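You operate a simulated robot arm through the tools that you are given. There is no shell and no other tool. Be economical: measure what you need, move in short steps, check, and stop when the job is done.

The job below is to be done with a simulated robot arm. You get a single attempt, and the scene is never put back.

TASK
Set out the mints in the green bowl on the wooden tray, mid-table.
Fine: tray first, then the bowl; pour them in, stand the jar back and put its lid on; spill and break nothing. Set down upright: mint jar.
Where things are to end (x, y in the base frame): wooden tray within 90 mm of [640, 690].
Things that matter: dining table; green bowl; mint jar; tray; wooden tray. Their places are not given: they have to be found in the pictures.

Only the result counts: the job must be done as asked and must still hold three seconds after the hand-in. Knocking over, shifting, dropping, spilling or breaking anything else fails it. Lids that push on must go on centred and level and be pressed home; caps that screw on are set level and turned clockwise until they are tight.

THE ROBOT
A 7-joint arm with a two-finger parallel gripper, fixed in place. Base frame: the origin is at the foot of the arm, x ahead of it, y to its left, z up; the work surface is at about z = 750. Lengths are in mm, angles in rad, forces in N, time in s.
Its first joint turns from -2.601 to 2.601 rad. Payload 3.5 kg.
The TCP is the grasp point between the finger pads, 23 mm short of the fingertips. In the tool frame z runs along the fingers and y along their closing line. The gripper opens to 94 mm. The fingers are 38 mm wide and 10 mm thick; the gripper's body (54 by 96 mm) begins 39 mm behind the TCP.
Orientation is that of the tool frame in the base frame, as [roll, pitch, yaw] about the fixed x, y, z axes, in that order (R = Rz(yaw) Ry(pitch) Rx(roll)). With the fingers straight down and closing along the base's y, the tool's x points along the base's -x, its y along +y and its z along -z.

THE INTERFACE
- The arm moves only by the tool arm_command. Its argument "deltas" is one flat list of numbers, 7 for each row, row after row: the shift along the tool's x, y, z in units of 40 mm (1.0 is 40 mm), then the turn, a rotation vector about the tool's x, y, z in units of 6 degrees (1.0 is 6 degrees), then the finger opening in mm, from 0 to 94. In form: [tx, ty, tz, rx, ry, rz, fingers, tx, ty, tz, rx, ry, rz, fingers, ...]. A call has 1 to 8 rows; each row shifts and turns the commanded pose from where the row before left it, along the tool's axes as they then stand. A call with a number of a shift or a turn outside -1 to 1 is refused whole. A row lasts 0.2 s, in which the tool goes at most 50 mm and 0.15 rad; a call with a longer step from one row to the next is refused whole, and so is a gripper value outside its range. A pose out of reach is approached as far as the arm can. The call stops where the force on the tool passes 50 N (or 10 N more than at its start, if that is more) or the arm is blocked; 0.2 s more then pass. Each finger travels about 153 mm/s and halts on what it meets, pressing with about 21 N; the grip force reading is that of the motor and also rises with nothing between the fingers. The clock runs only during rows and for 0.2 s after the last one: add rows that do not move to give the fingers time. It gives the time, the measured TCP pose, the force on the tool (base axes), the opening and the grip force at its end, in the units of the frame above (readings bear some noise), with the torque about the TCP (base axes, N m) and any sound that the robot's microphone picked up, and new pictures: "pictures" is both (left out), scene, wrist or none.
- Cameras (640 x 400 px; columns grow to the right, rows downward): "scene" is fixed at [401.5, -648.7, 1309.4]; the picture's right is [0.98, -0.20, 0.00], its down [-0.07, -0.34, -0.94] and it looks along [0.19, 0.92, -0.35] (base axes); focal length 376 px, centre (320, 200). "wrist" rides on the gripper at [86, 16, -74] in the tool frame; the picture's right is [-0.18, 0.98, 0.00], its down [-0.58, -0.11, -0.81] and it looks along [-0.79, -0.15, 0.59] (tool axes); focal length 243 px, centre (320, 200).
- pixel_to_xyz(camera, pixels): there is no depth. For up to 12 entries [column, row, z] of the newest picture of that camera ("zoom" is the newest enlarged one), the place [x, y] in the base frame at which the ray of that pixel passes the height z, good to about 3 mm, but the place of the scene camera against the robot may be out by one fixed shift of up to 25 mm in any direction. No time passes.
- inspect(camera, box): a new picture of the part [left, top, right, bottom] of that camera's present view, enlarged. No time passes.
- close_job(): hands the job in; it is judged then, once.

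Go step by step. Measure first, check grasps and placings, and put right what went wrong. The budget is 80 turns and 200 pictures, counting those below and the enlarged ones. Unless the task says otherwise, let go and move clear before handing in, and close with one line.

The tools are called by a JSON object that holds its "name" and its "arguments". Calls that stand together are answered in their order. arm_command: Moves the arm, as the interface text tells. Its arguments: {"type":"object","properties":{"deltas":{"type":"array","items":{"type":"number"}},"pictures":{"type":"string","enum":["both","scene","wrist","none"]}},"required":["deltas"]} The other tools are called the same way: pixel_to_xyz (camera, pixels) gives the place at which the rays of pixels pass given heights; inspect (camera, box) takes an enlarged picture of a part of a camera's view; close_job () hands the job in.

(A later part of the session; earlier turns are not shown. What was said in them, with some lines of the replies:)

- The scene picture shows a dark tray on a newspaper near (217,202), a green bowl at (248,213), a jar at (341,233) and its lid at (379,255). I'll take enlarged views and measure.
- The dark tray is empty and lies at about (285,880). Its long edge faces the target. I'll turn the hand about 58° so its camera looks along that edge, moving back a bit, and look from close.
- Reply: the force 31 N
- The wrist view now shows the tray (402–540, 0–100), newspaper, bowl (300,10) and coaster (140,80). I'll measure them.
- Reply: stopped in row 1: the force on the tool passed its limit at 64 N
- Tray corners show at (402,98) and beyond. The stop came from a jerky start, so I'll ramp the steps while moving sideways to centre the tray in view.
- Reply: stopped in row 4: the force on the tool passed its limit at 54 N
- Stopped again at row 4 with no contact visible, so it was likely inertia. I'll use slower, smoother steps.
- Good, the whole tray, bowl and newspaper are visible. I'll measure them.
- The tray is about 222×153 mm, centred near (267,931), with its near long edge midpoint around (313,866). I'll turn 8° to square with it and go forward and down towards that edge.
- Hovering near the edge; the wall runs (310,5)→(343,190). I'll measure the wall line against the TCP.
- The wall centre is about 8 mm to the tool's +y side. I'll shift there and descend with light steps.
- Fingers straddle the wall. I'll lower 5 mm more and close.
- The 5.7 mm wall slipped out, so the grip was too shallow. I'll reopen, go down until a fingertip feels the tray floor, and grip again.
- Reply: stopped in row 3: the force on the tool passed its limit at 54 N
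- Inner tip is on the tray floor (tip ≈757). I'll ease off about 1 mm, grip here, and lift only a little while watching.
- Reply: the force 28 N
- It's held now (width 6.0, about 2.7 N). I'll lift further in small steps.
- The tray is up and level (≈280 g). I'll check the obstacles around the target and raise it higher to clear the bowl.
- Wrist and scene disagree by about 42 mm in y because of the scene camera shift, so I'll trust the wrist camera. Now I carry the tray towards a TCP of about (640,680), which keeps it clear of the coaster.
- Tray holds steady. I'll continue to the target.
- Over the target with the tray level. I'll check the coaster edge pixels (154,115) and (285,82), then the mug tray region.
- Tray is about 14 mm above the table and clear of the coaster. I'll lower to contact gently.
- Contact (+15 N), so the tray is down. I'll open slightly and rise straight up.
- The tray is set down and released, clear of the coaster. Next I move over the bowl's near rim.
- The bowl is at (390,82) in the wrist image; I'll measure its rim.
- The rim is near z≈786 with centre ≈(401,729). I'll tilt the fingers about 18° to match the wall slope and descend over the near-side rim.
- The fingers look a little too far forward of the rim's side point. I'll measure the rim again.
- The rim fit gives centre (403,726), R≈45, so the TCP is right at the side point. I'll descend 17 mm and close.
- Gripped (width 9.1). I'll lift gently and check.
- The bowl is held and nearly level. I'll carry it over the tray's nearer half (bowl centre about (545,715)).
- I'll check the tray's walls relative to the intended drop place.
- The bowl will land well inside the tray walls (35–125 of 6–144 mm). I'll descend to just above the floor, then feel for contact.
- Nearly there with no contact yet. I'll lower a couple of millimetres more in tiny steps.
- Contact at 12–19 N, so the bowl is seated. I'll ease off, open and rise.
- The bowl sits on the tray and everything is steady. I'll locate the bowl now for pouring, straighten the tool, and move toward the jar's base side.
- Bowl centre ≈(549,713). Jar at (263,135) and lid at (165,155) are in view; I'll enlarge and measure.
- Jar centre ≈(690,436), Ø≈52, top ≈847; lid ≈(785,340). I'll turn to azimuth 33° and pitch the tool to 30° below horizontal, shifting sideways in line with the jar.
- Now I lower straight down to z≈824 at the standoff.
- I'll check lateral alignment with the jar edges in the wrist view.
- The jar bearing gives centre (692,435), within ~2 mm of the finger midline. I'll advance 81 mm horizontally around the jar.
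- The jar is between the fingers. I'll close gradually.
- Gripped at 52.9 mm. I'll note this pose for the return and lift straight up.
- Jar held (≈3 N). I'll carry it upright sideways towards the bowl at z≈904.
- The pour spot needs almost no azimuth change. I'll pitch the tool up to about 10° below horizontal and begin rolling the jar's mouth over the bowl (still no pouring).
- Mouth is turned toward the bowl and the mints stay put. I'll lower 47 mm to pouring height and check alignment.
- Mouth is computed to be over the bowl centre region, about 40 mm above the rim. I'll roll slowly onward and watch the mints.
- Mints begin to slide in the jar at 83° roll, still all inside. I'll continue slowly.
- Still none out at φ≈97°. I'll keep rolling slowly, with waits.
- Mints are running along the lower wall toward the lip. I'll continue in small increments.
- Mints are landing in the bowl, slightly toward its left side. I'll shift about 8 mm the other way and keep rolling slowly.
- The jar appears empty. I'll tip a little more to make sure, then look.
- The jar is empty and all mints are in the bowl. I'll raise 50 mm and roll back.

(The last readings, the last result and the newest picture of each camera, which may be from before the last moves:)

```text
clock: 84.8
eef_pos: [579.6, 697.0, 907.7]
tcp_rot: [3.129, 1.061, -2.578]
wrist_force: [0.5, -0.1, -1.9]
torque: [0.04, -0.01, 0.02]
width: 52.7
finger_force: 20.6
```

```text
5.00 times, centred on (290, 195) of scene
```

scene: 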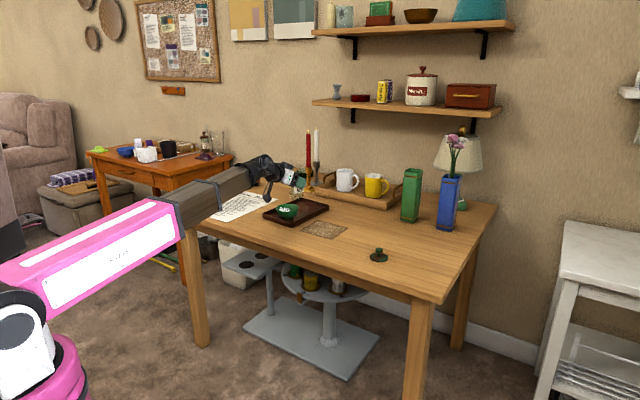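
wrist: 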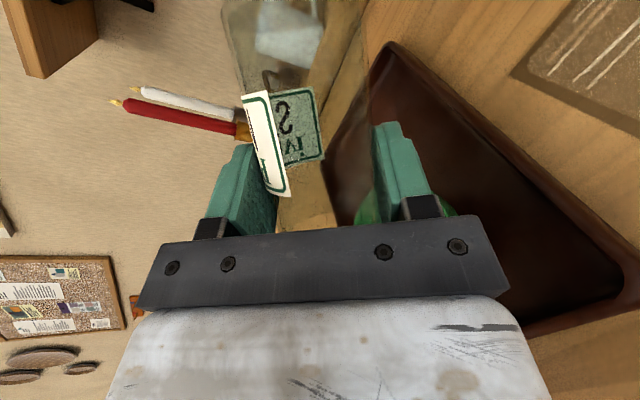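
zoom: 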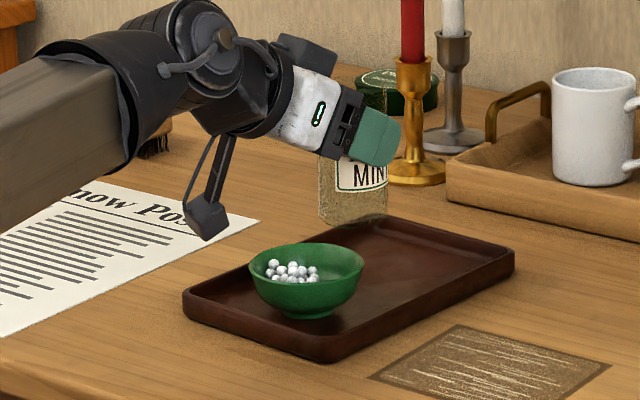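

Mints are in the bowl with none on the tray, and the jar is upright. I'll carry it back above its old place.

{"name": "arm_command", "arguments": {"deltas": [0.01, -0.15, -0.02, 0, 0, 0, 30, 0.03, -0.38, -0.06, 0, 0, 0, 30, 0.05, -0.57, -0.09, 0, 0, 0, 30, 0.06, -0.65, -0.1, 0, 0, 0, 30, 0.06, -0.65, -0.1, 0, 0, 0, 30, 0.05, -0.57, -0.09, 0, 0, 0, 30, 0.03, -0.38, -0.06, 0, 0, 0, 30, 0.01, -0.15, -0.02, 0, 0, 0, 30], "pictures": "none"}}

{"name": "arm_command", "arguments": {"deltas": [0.01, -0.15, -0.02, 0, 0, 0, 30, 0.03, -0.38, -0.06, 0, 0, 0, 30, 0.05, -0.57, -0.09, 0, 0, 0, 30, 0.06, -0.65, -0.1, 0, 0, 0, 30, 0.06, -0.65, -0.1, 0, 0, 0, 30, 0.05, -0.57, -0.09, 0, 0, 0, 30, 0.03, -0.38, -0.06, 0, 0, 0, 30, 0.01, -0.15, -0.02, 0, 0, 0, 30], "pictures": "none"}}

{"name": "arm_command", "arguments": {"deltas": [0.09, 0, 0.05, 0, 0, 0, 30, 0.2, 0, 0.11, 0, 0, 0, 30, 0.32, 0, 0.18, 0, 0, 0, 30, 0.38, 0, 0.21, 0, 0, 0, 30, 0.36, 0, 0.2, 0, 0, 0, 30, 0.25, 0, 0.14, 0, 0, 0, 30, 0.1, 0, 0.06, 0, 0, 0, 30, 0, 0, 0, 0, 0, 0, 30], "pictures": "both"}}

{"name": "inspect", "arguments": {"camera": "scene", "box": [300, 195, 396, 265]}}

```text
clock: 86.7
eef_pos: [635.2, 564.1, 907.9]
tcp_rot: [3.127, 1.064, -2.58]
wrist_force: [0.2, 0.8, -2.1]
torque: [0.01, 0.01, 0.01]
width: 52.9
finger_force: 21.6
```

```text
clock: 88.5
eef_pos: [690.0, 435.1, 907.0]
tcp_rot: [3.128, 1.061, -2.579]
wrist_force: [0.1, 0.4, -2.7]
torque: [-0.02, 0.01, 0.0]
width: 52.9
finger_force: 20.8
```

```text
clock: 90.2
eef_pos: [690.8, 433.7, 828.5]
tcp_rot: [3.127, 1.063, -2.58]
wrist_force: [0.1, 0.2, -1.7]
torque: [-0.01, 0.03, -0.03]
width: 52.9
finger_force: 20.3
```

scene: 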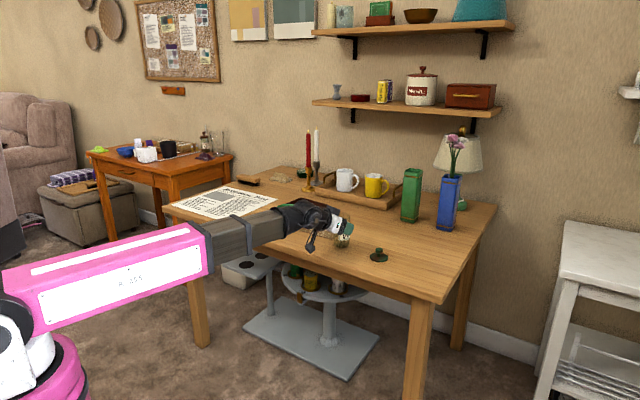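
wrist: 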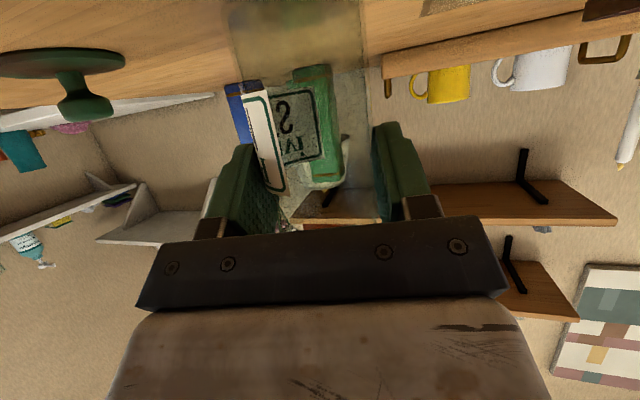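

```text
5.71 times, centred on (348, 230) of scene
```

zoom: 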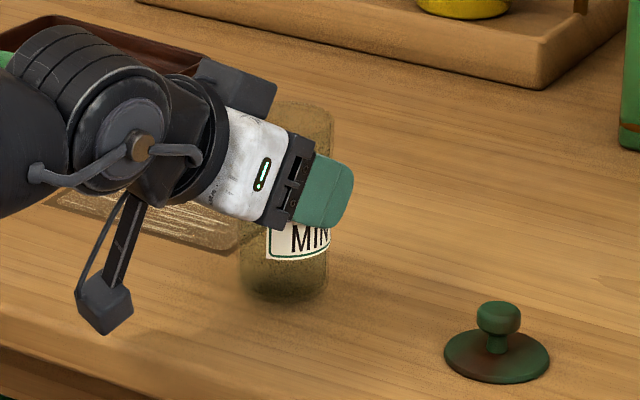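

Jar is 6 mm above the table. I'll correct 5 mm back to the original spot and lower gently to contact.

{"name": "arm_command", "arguments": {"deltas": [0.055, 0.045, -0.098, 0, 0, 0, 30, 0.04, 0, 0.02, 0, 0, 0, 30, 0.04, 0, 0.02, 0, 0, 0, 30, 0.03, 0, 0.015, 0, 0, 0, 30, 0.02, 0, 0.01, 0, 0, 0, 30, 0, 0, 0, 0, 0, 0, 30], "pictures": "none"}}

{"name": "arm_command", "arguments": {"deltas": [0.015, 0, 0.008, 0, 0, 0, 30, 0.015, 0, 0.008, 0, 0, 0, 30, 0, 0, 0, 0, 0, 0, 30], "pictures": "none"}}

```text
clock: 91.7
eef_pos: [686.6, 431.4, 822.6]
tcp_rot: [3.128, 1.062, -2.58]
wrist_force: [0.5, 0.2, 0.4]
torque: [-0.01, -0.08, 0.01]
width: 52.6
finger_force: 21.0
```

```text
clock: 92.5
eef_pos: [686.6, 432.8, 821.2]
tcp_rot: [3.127, 1.065, -2.578]
wrist_force: [1.1, -0.9, 13.2]
torque: [-0.31, -0.36, -0.1]
width: 52.7
finger_force: 20.9
```

Contact made. I'll ease up slightly, open, and back straight out horizontally.

{"name": "arm_command", "arguments": {"deltas": [-0.025, 0, -0.013, 0, 0, 0, 30, 0, 0, 0, 0, 0, 0, 54, 0, 0, 0, 0, 0, 0, 60, 0, 0, 0, 0, 0, 0, 75, 0, 0, 0, 0, 0, 0, 94, 0, 0, 0, 0, 0, 0, 94], "pictures": "wrist"}}

{"name": "arm_command", "arguments": {"deltas": [0.05, 0, -0.09, 0, 0, 0, 94, 0.12, 0, -0.22, 0, 0, 0, 94, 0.19, 0, -0.35, 0, 0, 0, 94, 0.24, 0, -0.43, 0, 0, 0, 94, 0.24, 0, -0.43, 0, 0, 0, 94, 0.19, 0, -0.35, 0, 0, 0, 94, 0.12, 0, -0.22, 0, 0, 0, 94, 0.05, 0, -0.09, 0, 0, 0, 94], "pictures": "both"}}

{"name": "inspect", "arguments": {"camera": "scene", "box": [300, 195, 396, 265]}}

```text
clock: 93.8
eef_pos: [685.9, 433.9, 822.1]
tcp_rot: [3.127, 1.064, -2.581]
wrist_force: [-0.2, -1.3, -0.1]
torque: [-0.01, 0.02, -0.03]
width: 94.0
finger_force: 0.0
```

wrist: 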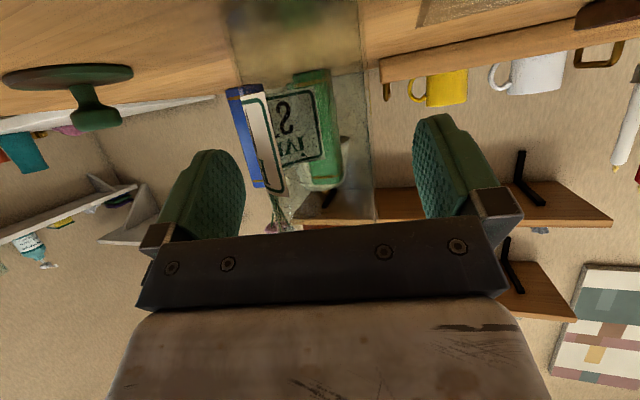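

```text
clock: 95.7
eef_pos: [601.6, 379.2, 822.3]
tcp_rot: [3.126, 1.063, -2.582]
wrist_force: [0.4, -0.3, 0.1]
torque: [0.0, -0.01, 0.01]
width: 93.9
finger_force: 0.0
```

scene: 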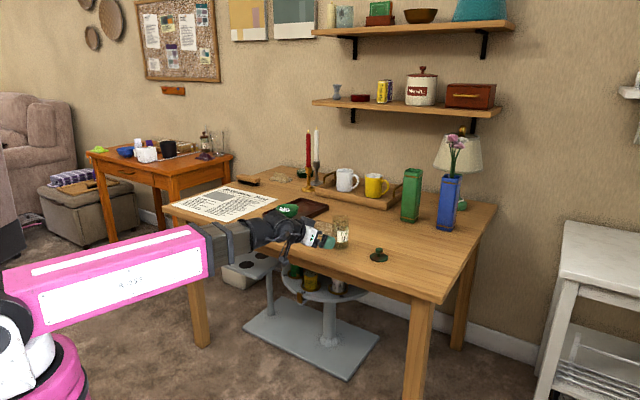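
wrist: 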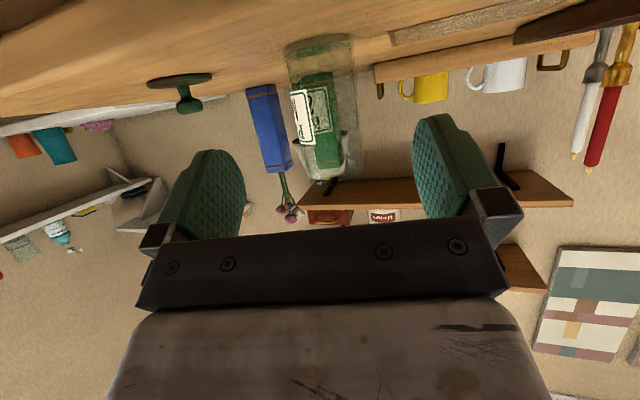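

```text
5.71 times, centred on (348, 230) of scene
```

zoom: 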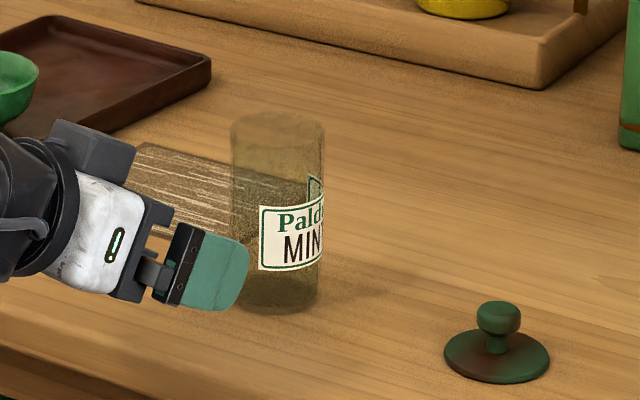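

Jar stands upright, empty. I'll rise and bring the tool back to vertical.

{"name": "arm_command", "arguments": {"deltas": [-0.1, 0, -0.06, 0, 0, 0, 94, -0.25, 0, -0.14, 0, 0, 0, 94, -0.4, 0, -0.22, 0, 0, 0, 94, -0.5, 0, -0.28, 0, 0, 0, 94, -0.5, 0, -0.28, 0, 0, 0, 94, -0.4, 0, -0.22, 0, 0.3, 0, 94, -0.2, 0, -0.1, 0, 0.6, 0, 94, 0, 0, 0, 0, 1, 0, 94], "pictures": "none"}}

{"name": "arm_command", "arguments": {"deltas": [0, 0, 0, 0, 1, 0, 94, 0, 0, 0, 0, 1, 0, 94, 0, 0, 0, 0, 1, 0, 94, 0, 0, 0, 0, 1, 0, 94, 0, 0, 0, 0, 1, 0, 94, 0, 0, 0, 0, 1, 0, 94, 0, 0, 0, 0, 1, 0, 94, 0, 0, 0, 0, 0.8, 0, 94], "pictures": "none"}}

{"name": "arm_command", "arguments": {"deltas": [0, -0.1, 0, 0, 0.43, 0, 80, 0, -0.25, 0, 0, 0, 0, 70, 0, -0.4, 0, 0, 0, 0, 60, 0, -0.45, 0, 0, 0, 0, 60, 0, -0.4, 0, 0, 0, 0, 60, 0, -0.25, 0, 0, 0, 0, 60, 0, -0.1, 0, 0, 0, 0, 60, 0, 0, 0, 0, 0, 0, 60], "pictures": "wrist"}}

```text
clock: 97.5
eef_pos: [602.3, 379.1, 930.0]
tcp_rot: [3.13, 0.862, -2.575]
wrist_force: [-0.3, 0.4, -0.9]
torque: [0.03, 0.0, 0.0]
width: 94.3
finger_force: 0.0
```

```text
clock: 99.2
eef_pos: [603.6, 379.0, 930.5]
tcp_rot: [3.134, 0.044, -2.569]
wrist_force: [0.4, 0.1, -0.7]
torque: [0.02, -0.01, 0.04]
width: 94.0
finger_force: 0.0
```

```text
clock: 101.0
eef_pos: [645.1, 312.9, 929.0]
tcp_rot: [3.134, 0.002, -2.569]
wrist_force: [0.1, 0.2, 0.2]
torque: [0.01, 0.03, -0.02]
width: 59.9
finger_force: 0.0
```

wrist: 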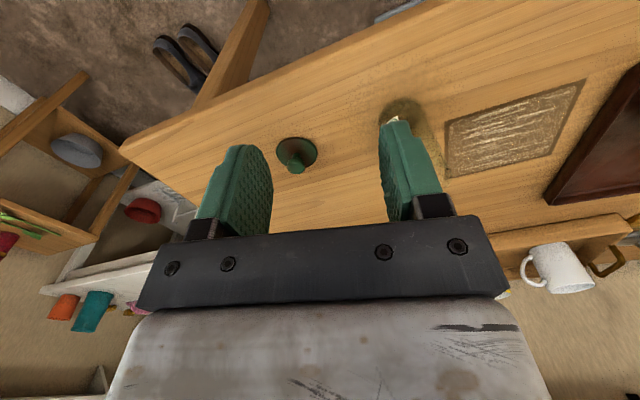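

The lid is at (297,153) in the wrist view. I'll measure it enlarged.

{"name": "inspect", "arguments": {"camera": "wrist", "box": [250, 85, 450, 210]}}

{"name": "pixel_to_xyz", "arguments": {"camera": "wrist", "pixels": [[276, 152, 753], [318, 152, 753], [297, 138, 753], [297, 152, 753], [294, 165, 778], [381, 120, 752], [405, 98, 752], [428, 120, 752]]}}

```text
3.20 times, centred on (350, 148) of wrist
```

zoom: 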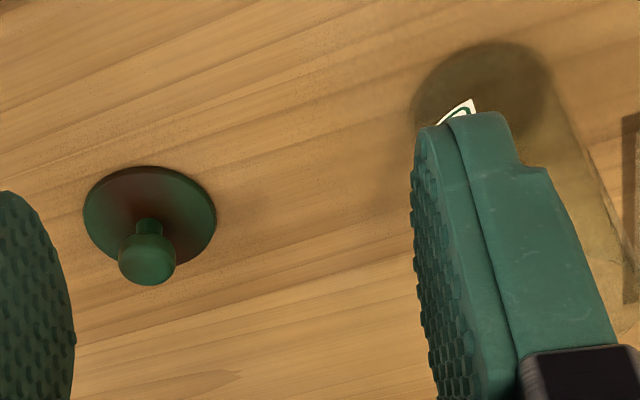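

```text
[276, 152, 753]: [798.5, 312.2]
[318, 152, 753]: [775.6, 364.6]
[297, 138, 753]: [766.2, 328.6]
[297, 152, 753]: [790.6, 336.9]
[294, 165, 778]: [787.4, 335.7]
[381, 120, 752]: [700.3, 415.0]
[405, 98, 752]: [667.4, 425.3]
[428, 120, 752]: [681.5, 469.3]
```

Lid centre ≈(790,337), knob ≈Ø23 with top near z≈778. I'll move above it.

{"name": "arm_command", "arguments": {"deltas": [-0.12, -0.05, 0.08, 0, 0, 0, 50, -0.35, -0.15, 0.25, 0, 0, 0, 50, -0.55, -0.24, 0.4, 0, 0, 0, 50, -0.65, -0.28, 0.48, 0, 0, 0, 50, -0.65, -0.28, 0.48, 0, 0, 0, 50, -0.55, -0.24, 0.4, 0, 0, 0, 50, -0.35, -0.15, 0.25, 0, 0, 0, 50, -0.13, -0.05, 0.1, 0, 0, 0, 50], "pictures": "wrist"}}

{"name": "inspect", "arguments": {"camera": "wrist", "box": [220, 80, 420, 205]}}

```text
clock: 102.8
eef_pos: [788.8, 337.4, 830.7]
tcp_rot: [3.132, 0.001, -2.567]
wrist_force: [0.5, 1.0, 0.2]
torque: [0.0, 0.0, -0.03]
width: 49.7
finger_force: 0.1
```

wrist: 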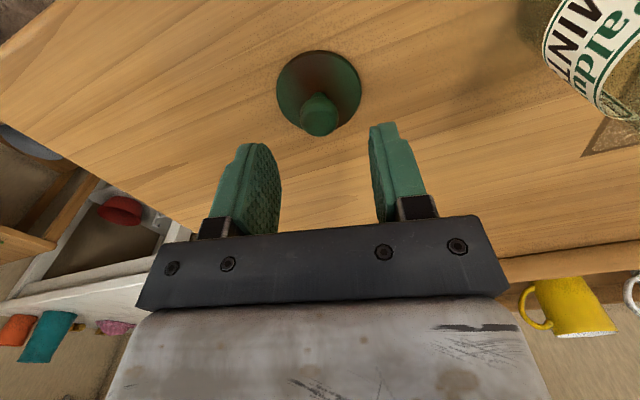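

```text
3.20 times, centred on (320, 142) of wrist
```

zoom: 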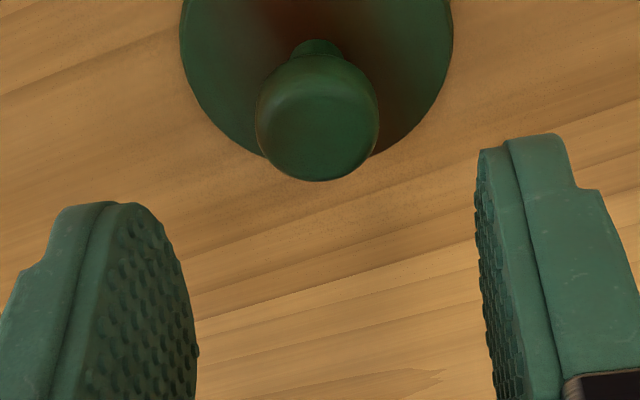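

{"name": "pixel_to_xyz", "arguments": {"camera": "wrist", "pixels": [[277, 92, 754], [361, 82, 754], [318, 50, 754], [319, 115, 775], [300, 115, 775], [338, 115, 775]]}}

```text
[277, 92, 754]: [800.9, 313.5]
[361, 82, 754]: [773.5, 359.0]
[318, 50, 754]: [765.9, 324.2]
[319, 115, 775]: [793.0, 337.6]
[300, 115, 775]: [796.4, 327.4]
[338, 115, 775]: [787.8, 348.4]
```

The knob is centred under the TCP within a couple of mm. I'll descend and close on it.

{"name": "arm_command", "arguments": {"deltas": [0, 0, 0.15, 0, 0, 0, 50, 0, 0, 0.3, 0, 0, 0, 50, 0, 0, 0.35, 0, 0, 0, 50, 0, 0, 0.2, 0, 0, 0, 50, 0, 0, 0.07, 0, 0, 0, 50, 0, 0, 0.05, 0, 0, 0, 50, 0, 0, 0, 0, 0, 0, 50], "pictures": "wrist"}}

{"name": "inspect", "arguments": {"camera": "scene", "box": [340, 220, 412, 270]}}

{"name": "inspect", "arguments": {"camera": "wrist", "box": [220, 80, 420, 205]}}

```text
clock: 104.5
eef_pos: [788.0, 338.9, 786.6]
tcp_rot: [3.133, 0.003, -2.568]
wrist_force: [0.3, 0.1, -0.2]
torque: [0.01, 0.0, -0.01]
width: 50.0
finger_force: 0.0
```

wrist: 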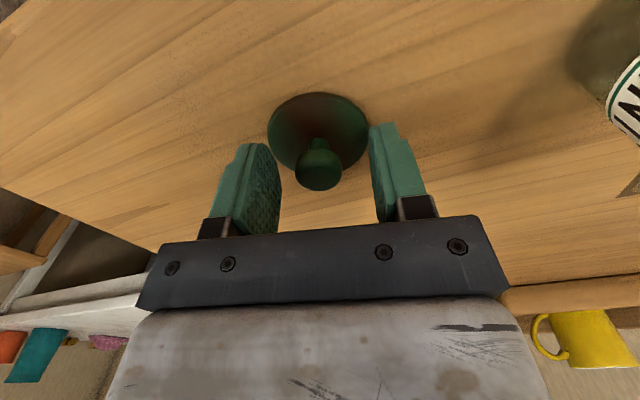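

```text
8.00 times, centred on (376, 245) of scene
```

zoom: 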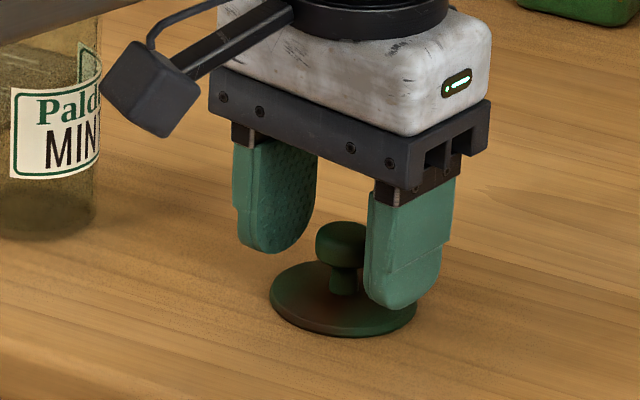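

```text
3.20 times, centred on (320, 142) of wrist
```

zoom: 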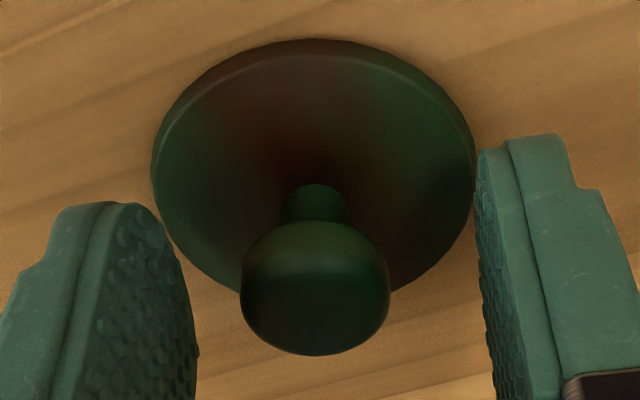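

{"name": "pixel_to_xyz", "arguments": {"camera": "wrist", "pixels": [[318, 169, 772], [295, 169, 772], [342, 169, 772], [267, 130, 755], [369, 128, 755], [318, 92, 755]]}}

```text
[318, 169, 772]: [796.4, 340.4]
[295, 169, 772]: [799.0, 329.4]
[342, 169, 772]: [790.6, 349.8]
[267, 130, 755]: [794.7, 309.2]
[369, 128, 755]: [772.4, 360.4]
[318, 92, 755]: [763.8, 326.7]
```

With knob centre height ≈778 it resolves to (790,338), right at the TCP. I'll close on it, then lift a little.

{"name": "arm_command", "arguments": {"deltas": [0, 0, 0.03, 0, 0, 0, 40, 0, 0, 0, 0, 0, 0, 30, 0, 0, 0, 0, 0, 0, 24, 0, 0, 0, 0, 0, 0, 15, 0, 0, 0, 0, 0, 0, 5, 0, 0, 0, 0, 0, 0, 5, 0, 0, 0, 0, 0, 0, 5], "pictures": "none"}}

{"name": "arm_command", "arguments": {"deltas": [0, 0, -0.1, 0, 0, 0, 5, 0, 0, -0.3, 0, 0, 0, 5, 0, 0, -0.5, 0, 0, 0, 5, 0, 0, -0.6, 0, 0, 0, 5, 0, 0, -0.6, 0, 0, 0, 5, 0, 0, -0.4, 0, 0, 0, 5, 0, 0, -0.15, 0, 0, 0, 5, 0, 0, 0, 0, 0, 0, 5], "pictures": "wrist"}}

{"name": "inspect", "arguments": {"camera": "scene", "box": [330, 190, 410, 250]}}

{"name": "inspect", "arguments": {"camera": "wrist", "box": [220, 80, 420, 205]}}

```text
clock: 106.0
eef_pos: [788.9, 339.1, 784.7]
tcp_rot: [3.135, 0.002, -2.567]
wrist_force: [0.7, 0.5, 1.0]
torque: [0.03, 0.0, -0.01]
width: 22.1
finger_force: 21.0
```

```text
clock: 107.8
eef_pos: [789.7, 337.7, 892.7]
tcp_rot: [3.134, 0.002, -2.568]
wrist_force: [0.1, -0.2, -1.3]
torque: [-0.02, 0.0, 0.0]
width: 22.5
finger_force: 21.1
```

wrist: 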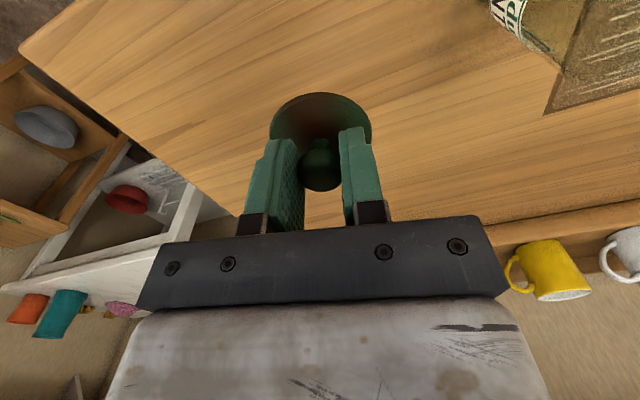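

```text
6.67 times, centred on (370, 220) of scene
```

zoom: 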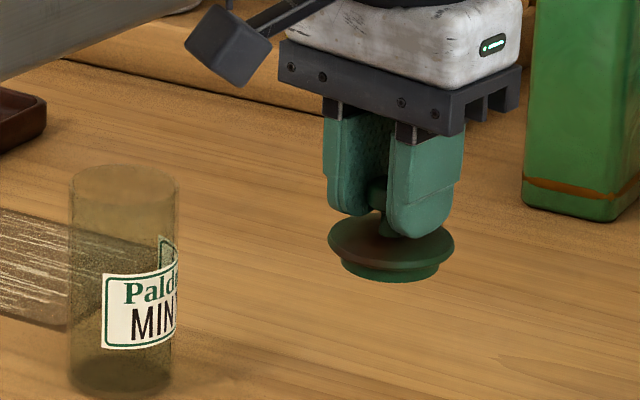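

```text
3.20 times, centred on (320, 142) of wrist
```

zoom: 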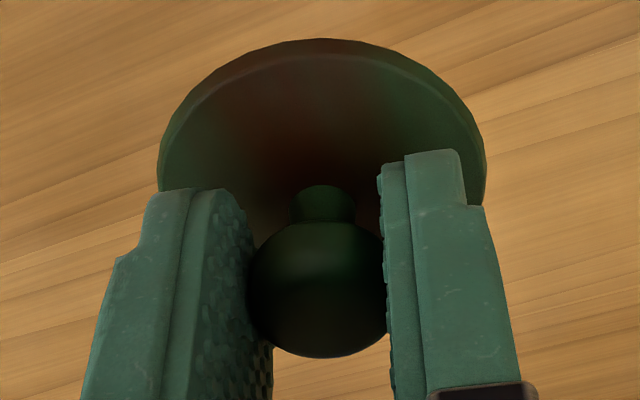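

Lid is held level; it has a plug underneath. I'll move so that the jar's rim appears beside the lid for a precise relative measurement.

{"name": "pixel_to_xyz", "arguments": {"camera": "wrist", "pixels": [[269.4, 137.8, 866], [371.6, 133, 866], [321.6, 91.9, 866], [319, 170, 886]]}}

{"name": "arm_command", "arguments": {"deltas": [0.1, 0.1, -0.1, 0, 0, 0, 5, 0.25, 0.25, -0.2, 0, 0, 0, 5, 0.4, 0.4, -0.3, 0, 0, 0, 5, 0.4, 0.35, -0.3, 0, 0, 0, 5, 0.35, 0.3, -0.2, 0, 0, 0, 5, 0.2, 0.2, 0, 0, 0, 0, 5, 0.1, 0.1, 0, 0, 0, 0, 5, 0, 0, 0, 0, 0, 0, 5], "pictures": "wrist"}}

{"name": "inspect", "arguments": {"camera": "wrist", "box": [260, 70, 484, 210]}}

```text
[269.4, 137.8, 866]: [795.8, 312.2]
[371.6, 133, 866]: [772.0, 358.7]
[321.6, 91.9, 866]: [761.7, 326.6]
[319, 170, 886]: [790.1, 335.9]
```

```text
clock: 109.7
eef_pos: [690.8, 355.9, 935.2]
tcp_rot: [3.134, 0.002, -2.568]
wrist_force: [-0.5, -0.3, 0.3]
torque: [0.02, -0.02, -0.04]
width: 22.2
finger_force: 21.3
```

wrist: 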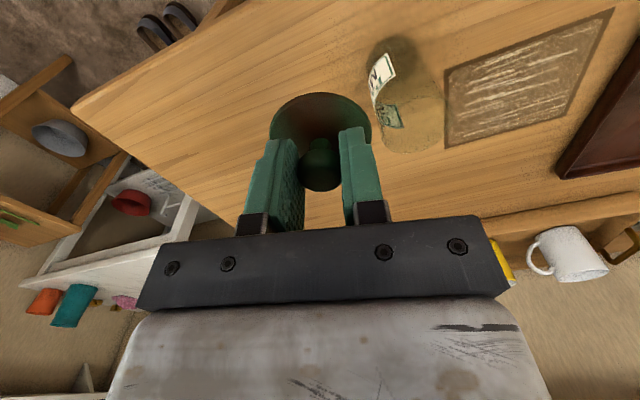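

```text
2.86 times, centred on (372, 140) of wrist
```

zoom: 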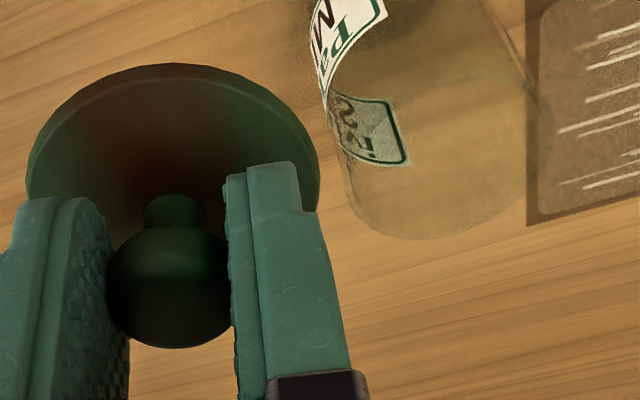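

I'll zoom on the jar rim for a precise fit.

{"name": "inspect", "arguments": {"camera": "wrist", "box": [350, 30, 470, 165]}}

{"name": "inspect", "arguments": {"camera": "scene", "box": [320, 195, 376, 255]}}

```text
2.96 times, centred on (410, 98) of wrist
```

zoom: 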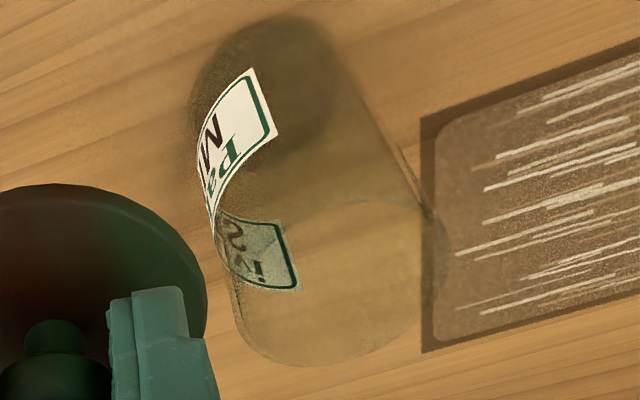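

```text
6.67 times, centred on (348, 225) of scene
```

zoom: 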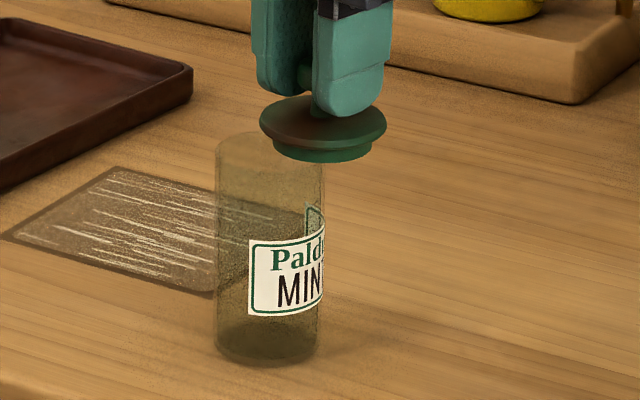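

{"name": "pixel_to_xyz", "arguments": {"camera": "wrist", "pixels": [[378.9, 128.4, 847], [446.1, 118.3, 847], [406.6, 153.7, 847], [420, 98.7, 847], [412.7, 125.7, 847], [269.4, 137.8, 908], [371.6, 133, 908], [321.6, 91.9, 908]]}}

```text
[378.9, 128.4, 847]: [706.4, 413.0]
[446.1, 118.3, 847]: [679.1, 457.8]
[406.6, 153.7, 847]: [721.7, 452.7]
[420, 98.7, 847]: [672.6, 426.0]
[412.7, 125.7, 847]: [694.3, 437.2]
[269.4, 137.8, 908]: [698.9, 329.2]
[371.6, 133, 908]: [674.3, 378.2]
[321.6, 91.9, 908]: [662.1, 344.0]
```

Rim fit gives jar centre ≈(693,437) at z≈847; lid centre is ~3 mm behind the TCP. I'll move above the jar and hover just over the rim to verify in the scene view.

{"name": "arm_command", "arguments": {"deltas": [-0.08, 0.1, 0, 0, 0, 0, 5, -0.25, 0.33, 0, 0, 0, 0, 5, -0.32, 0.45, 0, 0, 0, 0, 5, -0.3, 0.42, 0.1, 0, 0, 0, 5, -0.2, 0.28, 0.3, 0, 0, 0, 5, -0.07, 0.1, 0.4, 0, 0, 0, 5, 0, 0, 0.3, 0, 0, 0, 5, 0, 0, 0, 0, 0, 0, 5], "pictures": "wrist"}}

{"name": "inspect", "arguments": {"camera": "scene", "box": [322, 200, 362, 250]}}

{"name": "inspect", "arguments": {"camera": "wrist", "box": [250, 70, 410, 190]}}

```text
clock: 111.5
eef_pos: [696.5, 439.8, 892.4]
tcp_rot: [3.135, 0.003, -2.567]
wrist_force: [0.8, 0.1, -0.1]
torque: [-0.02, 0.01, 0.02]
width: 22.1
finger_force: 20.7
```

wrist: 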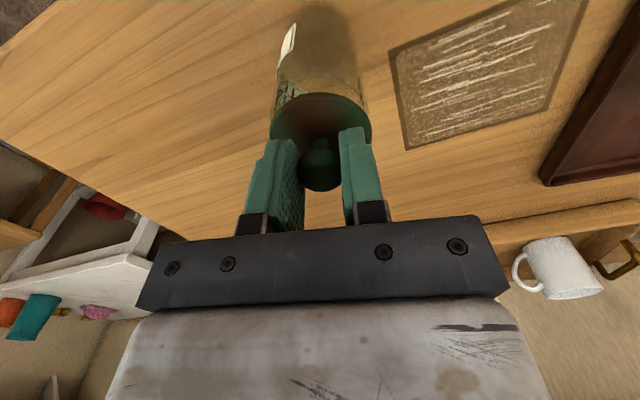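

```text
8.00 times, centred on (342, 225) of scene
```

zoom: 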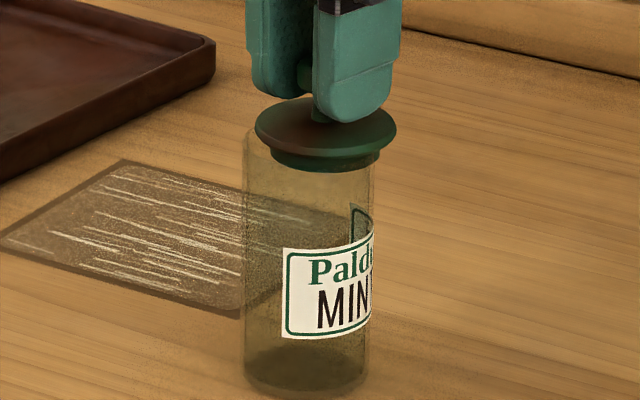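

```text
3.33 times, centred on (330, 130) of wrist
```

zoom: 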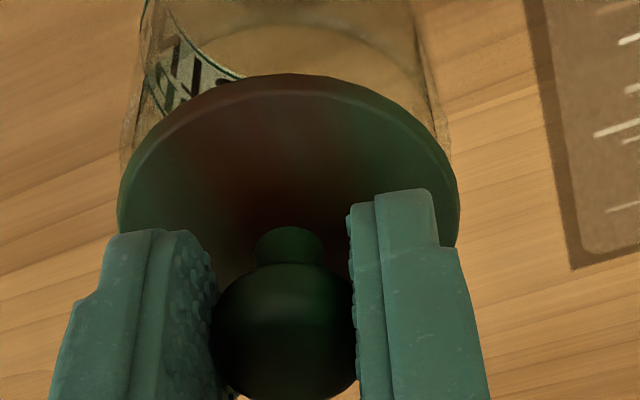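

Scene view suggests the lid sits ~5 mm to the right of the jar axis; the wrist view suggests otherwise. I'll look more carefully before lowering.

{"name": "inspect", "arguments": {"camera": "wrist", "box": [260, 5, 388, 145]}}

{"name": "inspect", "arguments": {"camera": "scene", "box": [326, 205, 358, 228]}}

```text
2.86 times, centred on (324, 75) of wrist
```

zoom: 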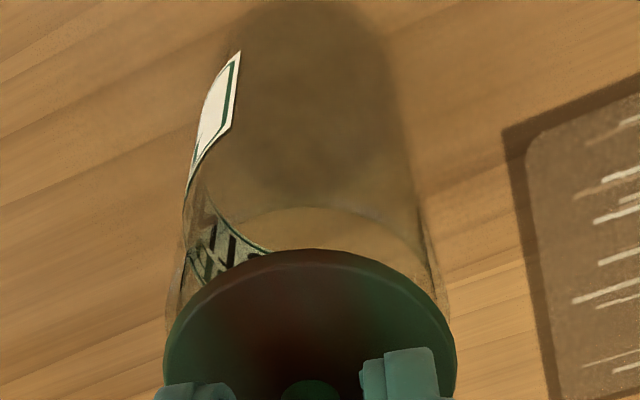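

```text
16.00 times, centred on (342, 216) of scene
```

zoom: 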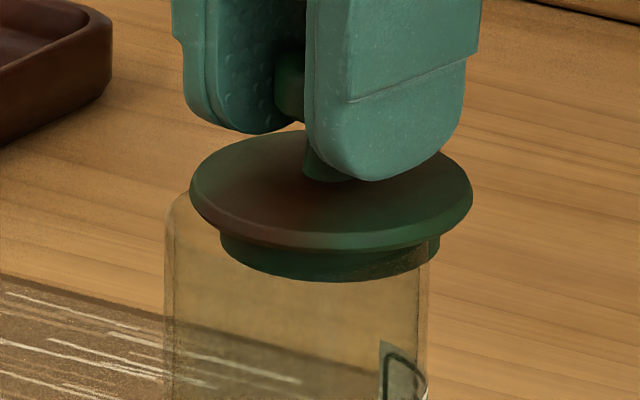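

In the 16× scene view the plug spans 220–441 and the jar 165–430, so the lid is ~6 mm right of the jar axis; sideways it's aligned in the wrist view, meaning it is ~8 mm too far outward. I'll shift back 8 mm and re-inspect.

{"name": "arm_command", "arguments": {"deltas": [0.1, 0, 0, 0, 0, 0, 5, 0.1, 0, 0, 0, 0, 0, 5, 0, 0, 0, 0, 0, 0, 5], "pictures": "wrist"}}

{"name": "inspect", "arguments": {"camera": "scene", "box": [326, 205, 358, 228]}}

{"name": "inspect", "arguments": {"camera": "wrist", "box": [260, 5, 388, 145]}}

```text
clock: 112.2
eef_pos: [690.0, 434.4, 893.3]
tcp_rot: [3.134, 0.001, -2.566]
wrist_force: [0.5, 0.4, 0.1]
torque: [-0.02, 0.01, 0.03]
width: 22.1
finger_force: 21.0
```

wrist: 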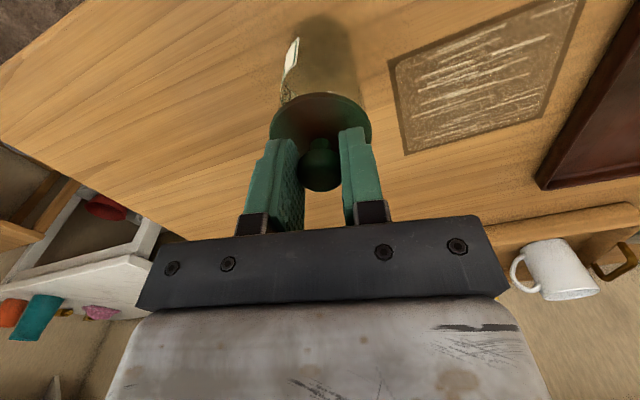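

```text
16.00 times, centred on (342, 216) of scene
```

zoom: 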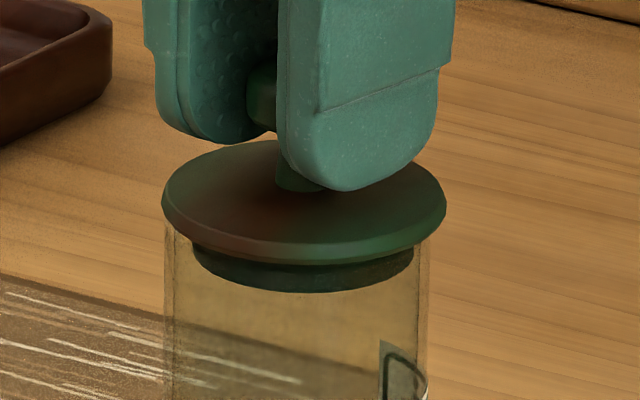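

```text
2.86 times, centred on (324, 75) of wrist
```

zoom: 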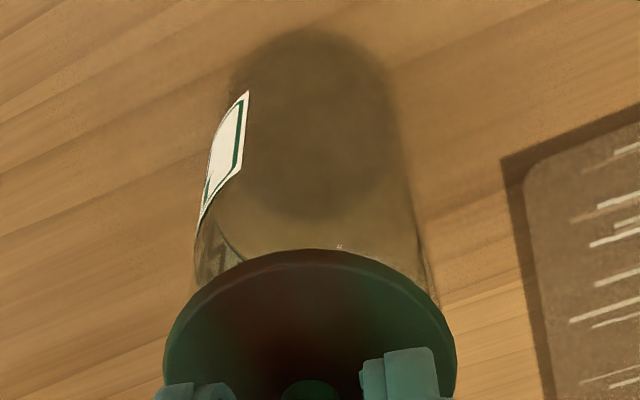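

Much better: plug centre 303 vs jar centre ≈299 (≈0.9 mm). I'll trim 1.5–2 mm more, lower a few mm and look again.

{"name": "arm_command", "arguments": {"deltas": [0.04, -0.015, 0, 0, 0, 0, 5, 0, 0, 0.1, 0, 0, 0, 5, 0, 0, 0.1, 0, 0, 0, 5, 0, 0, 0.05, 0, 0, 0, 5, 0, 0, 0, 0, 0, 0, 5], "pictures": "none"}}

{"name": "inspect", "arguments": {"camera": "scene", "box": [326, 205, 358, 228]}}

{"name": "inspect", "arguments": {"camera": "wrist", "box": [260, 5, 388, 145]}}

```text
clock: 113.5
eef_pos: [688.8, 432.9, 883.5]
tcp_rot: [3.133, 0.002, -2.567]
wrist_force: [-1.5, 5.7, 28.3]
torque: [0.15, -0.07, 0.03]
width: 22.1
finger_force: 21.2
heard: snap
```

```text
16.00 times, centred on (342, 216) of scene
```

zoom: 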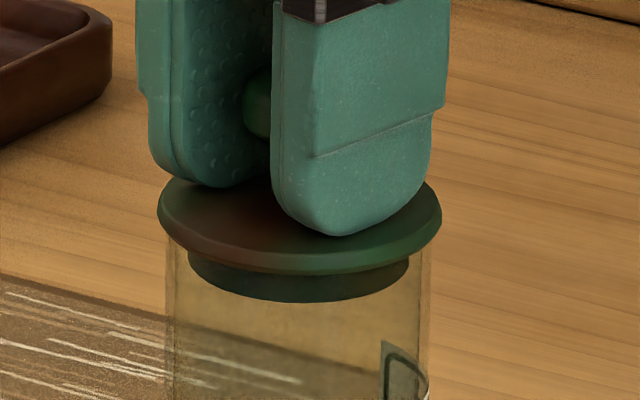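

```text
2.86 times, centred on (324, 75) of wrist
```

zoom: 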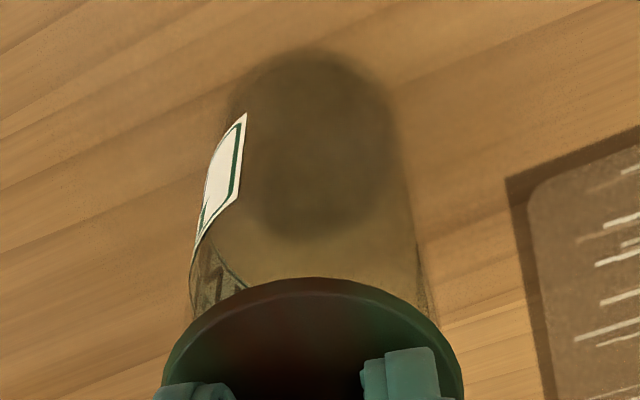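

A "snap" was heard with ~28 N: the disc now sits on the rim, centred (disc 158–442, jar 166–432). I'll press a little further to ensure it's home.

{"name": "arm_command", "arguments": {"deltas": [0, 0, 0.03, 0, 0, 0, 5, 0, 0, 0.03, 0, 0, 0, 5, 0, 0, 0, 0, 0, 0, 5], "pictures": "none"}}

{"name": "inspect", "arguments": {"camera": "scene", "box": [326, 205, 358, 228]}}

```text
clock: 114.0
eef_pos: [689.7, 434.3, 884.3]
tcp_rot: [3.133, 0.004, -2.567]
wrist_force: [-3.5, 1.4, 13.5]
torque: [-0.22, 0.23, 0.01]
width: 21.9
finger_force: 20.7
stopped in row 2: the force on the tool passed its limit at 54 N (the readings are from after the stop); the commanded pose is now the measured one
```

```text
16.00 times, centred on (342, 216) of scene
```

zoom: 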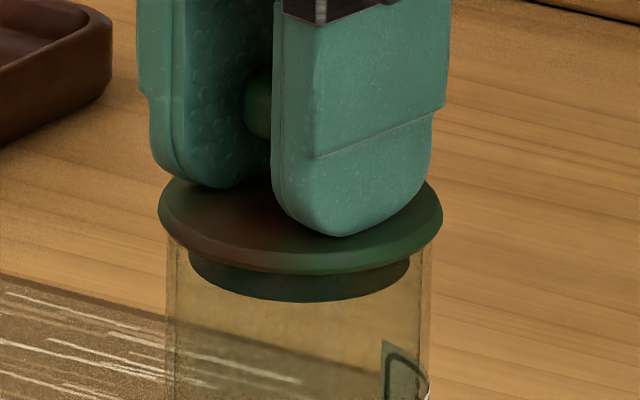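

Pressed to 54 N with no more travel, so the lid is home. I'll ease off, open and rise clear.

{"name": "arm_command", "arguments": {"deltas": [0, 0, -0.02, 0, 0, 0, 12, 0, 0, 0, 0, 0, 0, 30, 0, 0, 0, 0, 0, 0, 50, 0, 0, -0.1, 0, 0, 0, 50, 0, 0, -0.3, 0, 0, 0, 50, 0, 0, -0.5, 0, 0, 0, 50, 0, 0, -0.6, 0, 0, 0, 50, 0, 0, -0.4, 0, 0, 0, 50], "pictures": "both"}}

{"name": "inspect", "arguments": {"camera": "scene", "box": [322, 200, 362, 250]}}

```text
clock: 115.8
eef_pos: [690.0, 434.0, 959.8]
tcp_rot: [3.134, 0.003, -2.567]
wrist_force: [-0.2, 0.8, 0.5]
torque: [0.03, 0.02, 0.02]
width: 49.9
finger_force: 0.2
```

scene: 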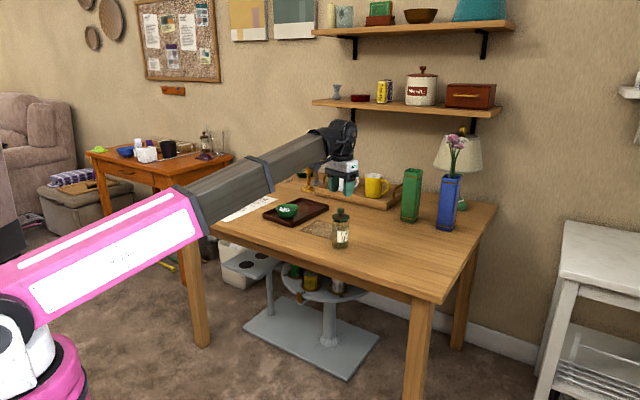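
wrist: 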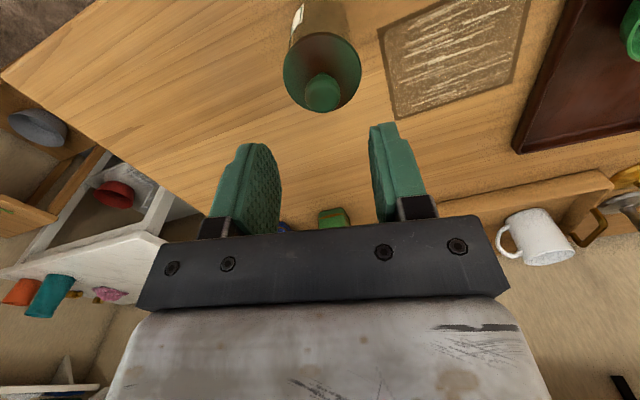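

```text
8.00 times, centred on (342, 225) of scene
```

zoom: 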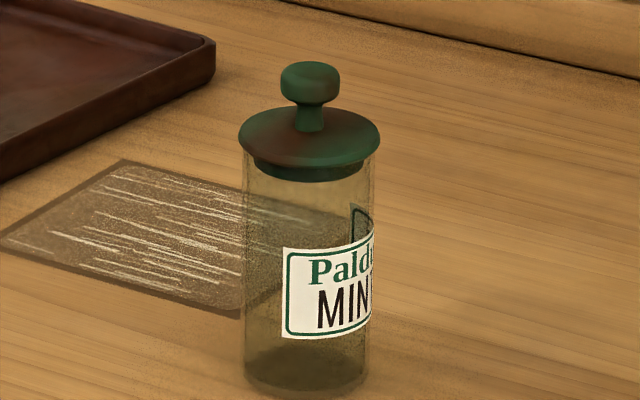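

The lid sits level and centred on the jar. One last look at the tray and bowl before handing in.

{"name": "inspect", "arguments": {"camera": "scene", "box": [220, 170, 380, 270]}}

{"name": "arm_command", "arguments": {"deltas": [0.1, 0, -0.2, 0, 0, 0, 50, 0.3, 0, -0.3, 0, 0, 0, 50, 0.3, 0, -0.3, 0, 0, 0, 50, 0.1, 0, -0.1, 0, 0, 0, 50, 0, 0, 0, 0, 0, 0, 50], "pictures": "scene"}}

```text
4.00 times, centred on (300, 220) of scene
```

zoom: 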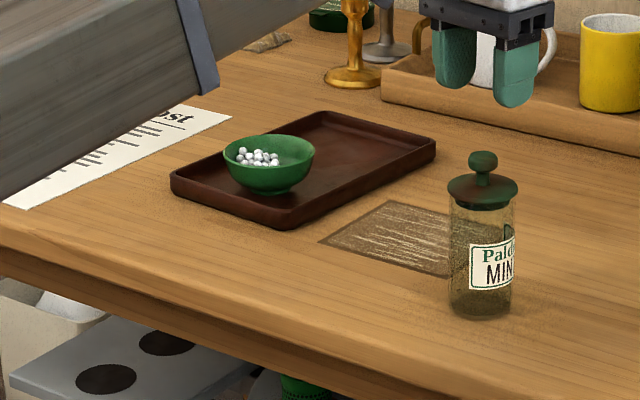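

```text
clock: 117.0
eef_pos: [661.2, 414.5, 996.1]
tcp_rot: [3.135, 0.004, -2.567]
wrist_force: [0.3, 0.2, 1.2]
torque: [-0.03, 0.03, 0.04]
width: 50.1
finger_force: 0.0
```

scene: 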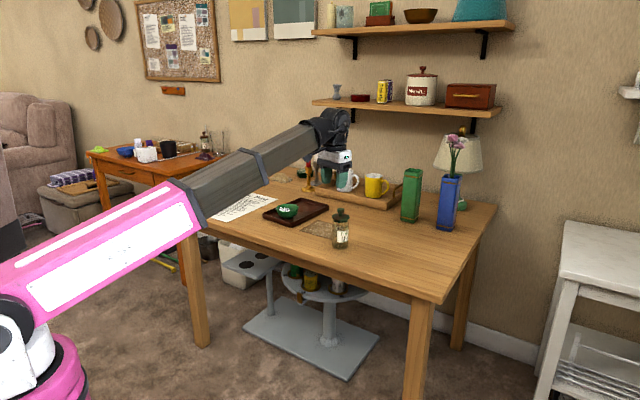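

The pictures show the tray placed, the bowl of mints on it, the jar upright with its lid on, and the arm clear. I'm handing in.

{"name": "close_job", "arguments": {}}

```text
The job is handed in.
```

The job is handed in: the mints are in the green bowl on the wooden tray, and the jar is back in its place, upright with its lid pressed home (a snap was heard). The tray's centre is at about (592, 737), an estimated 67 mm from the target. I saw nothing spilled or broken in the pictures.
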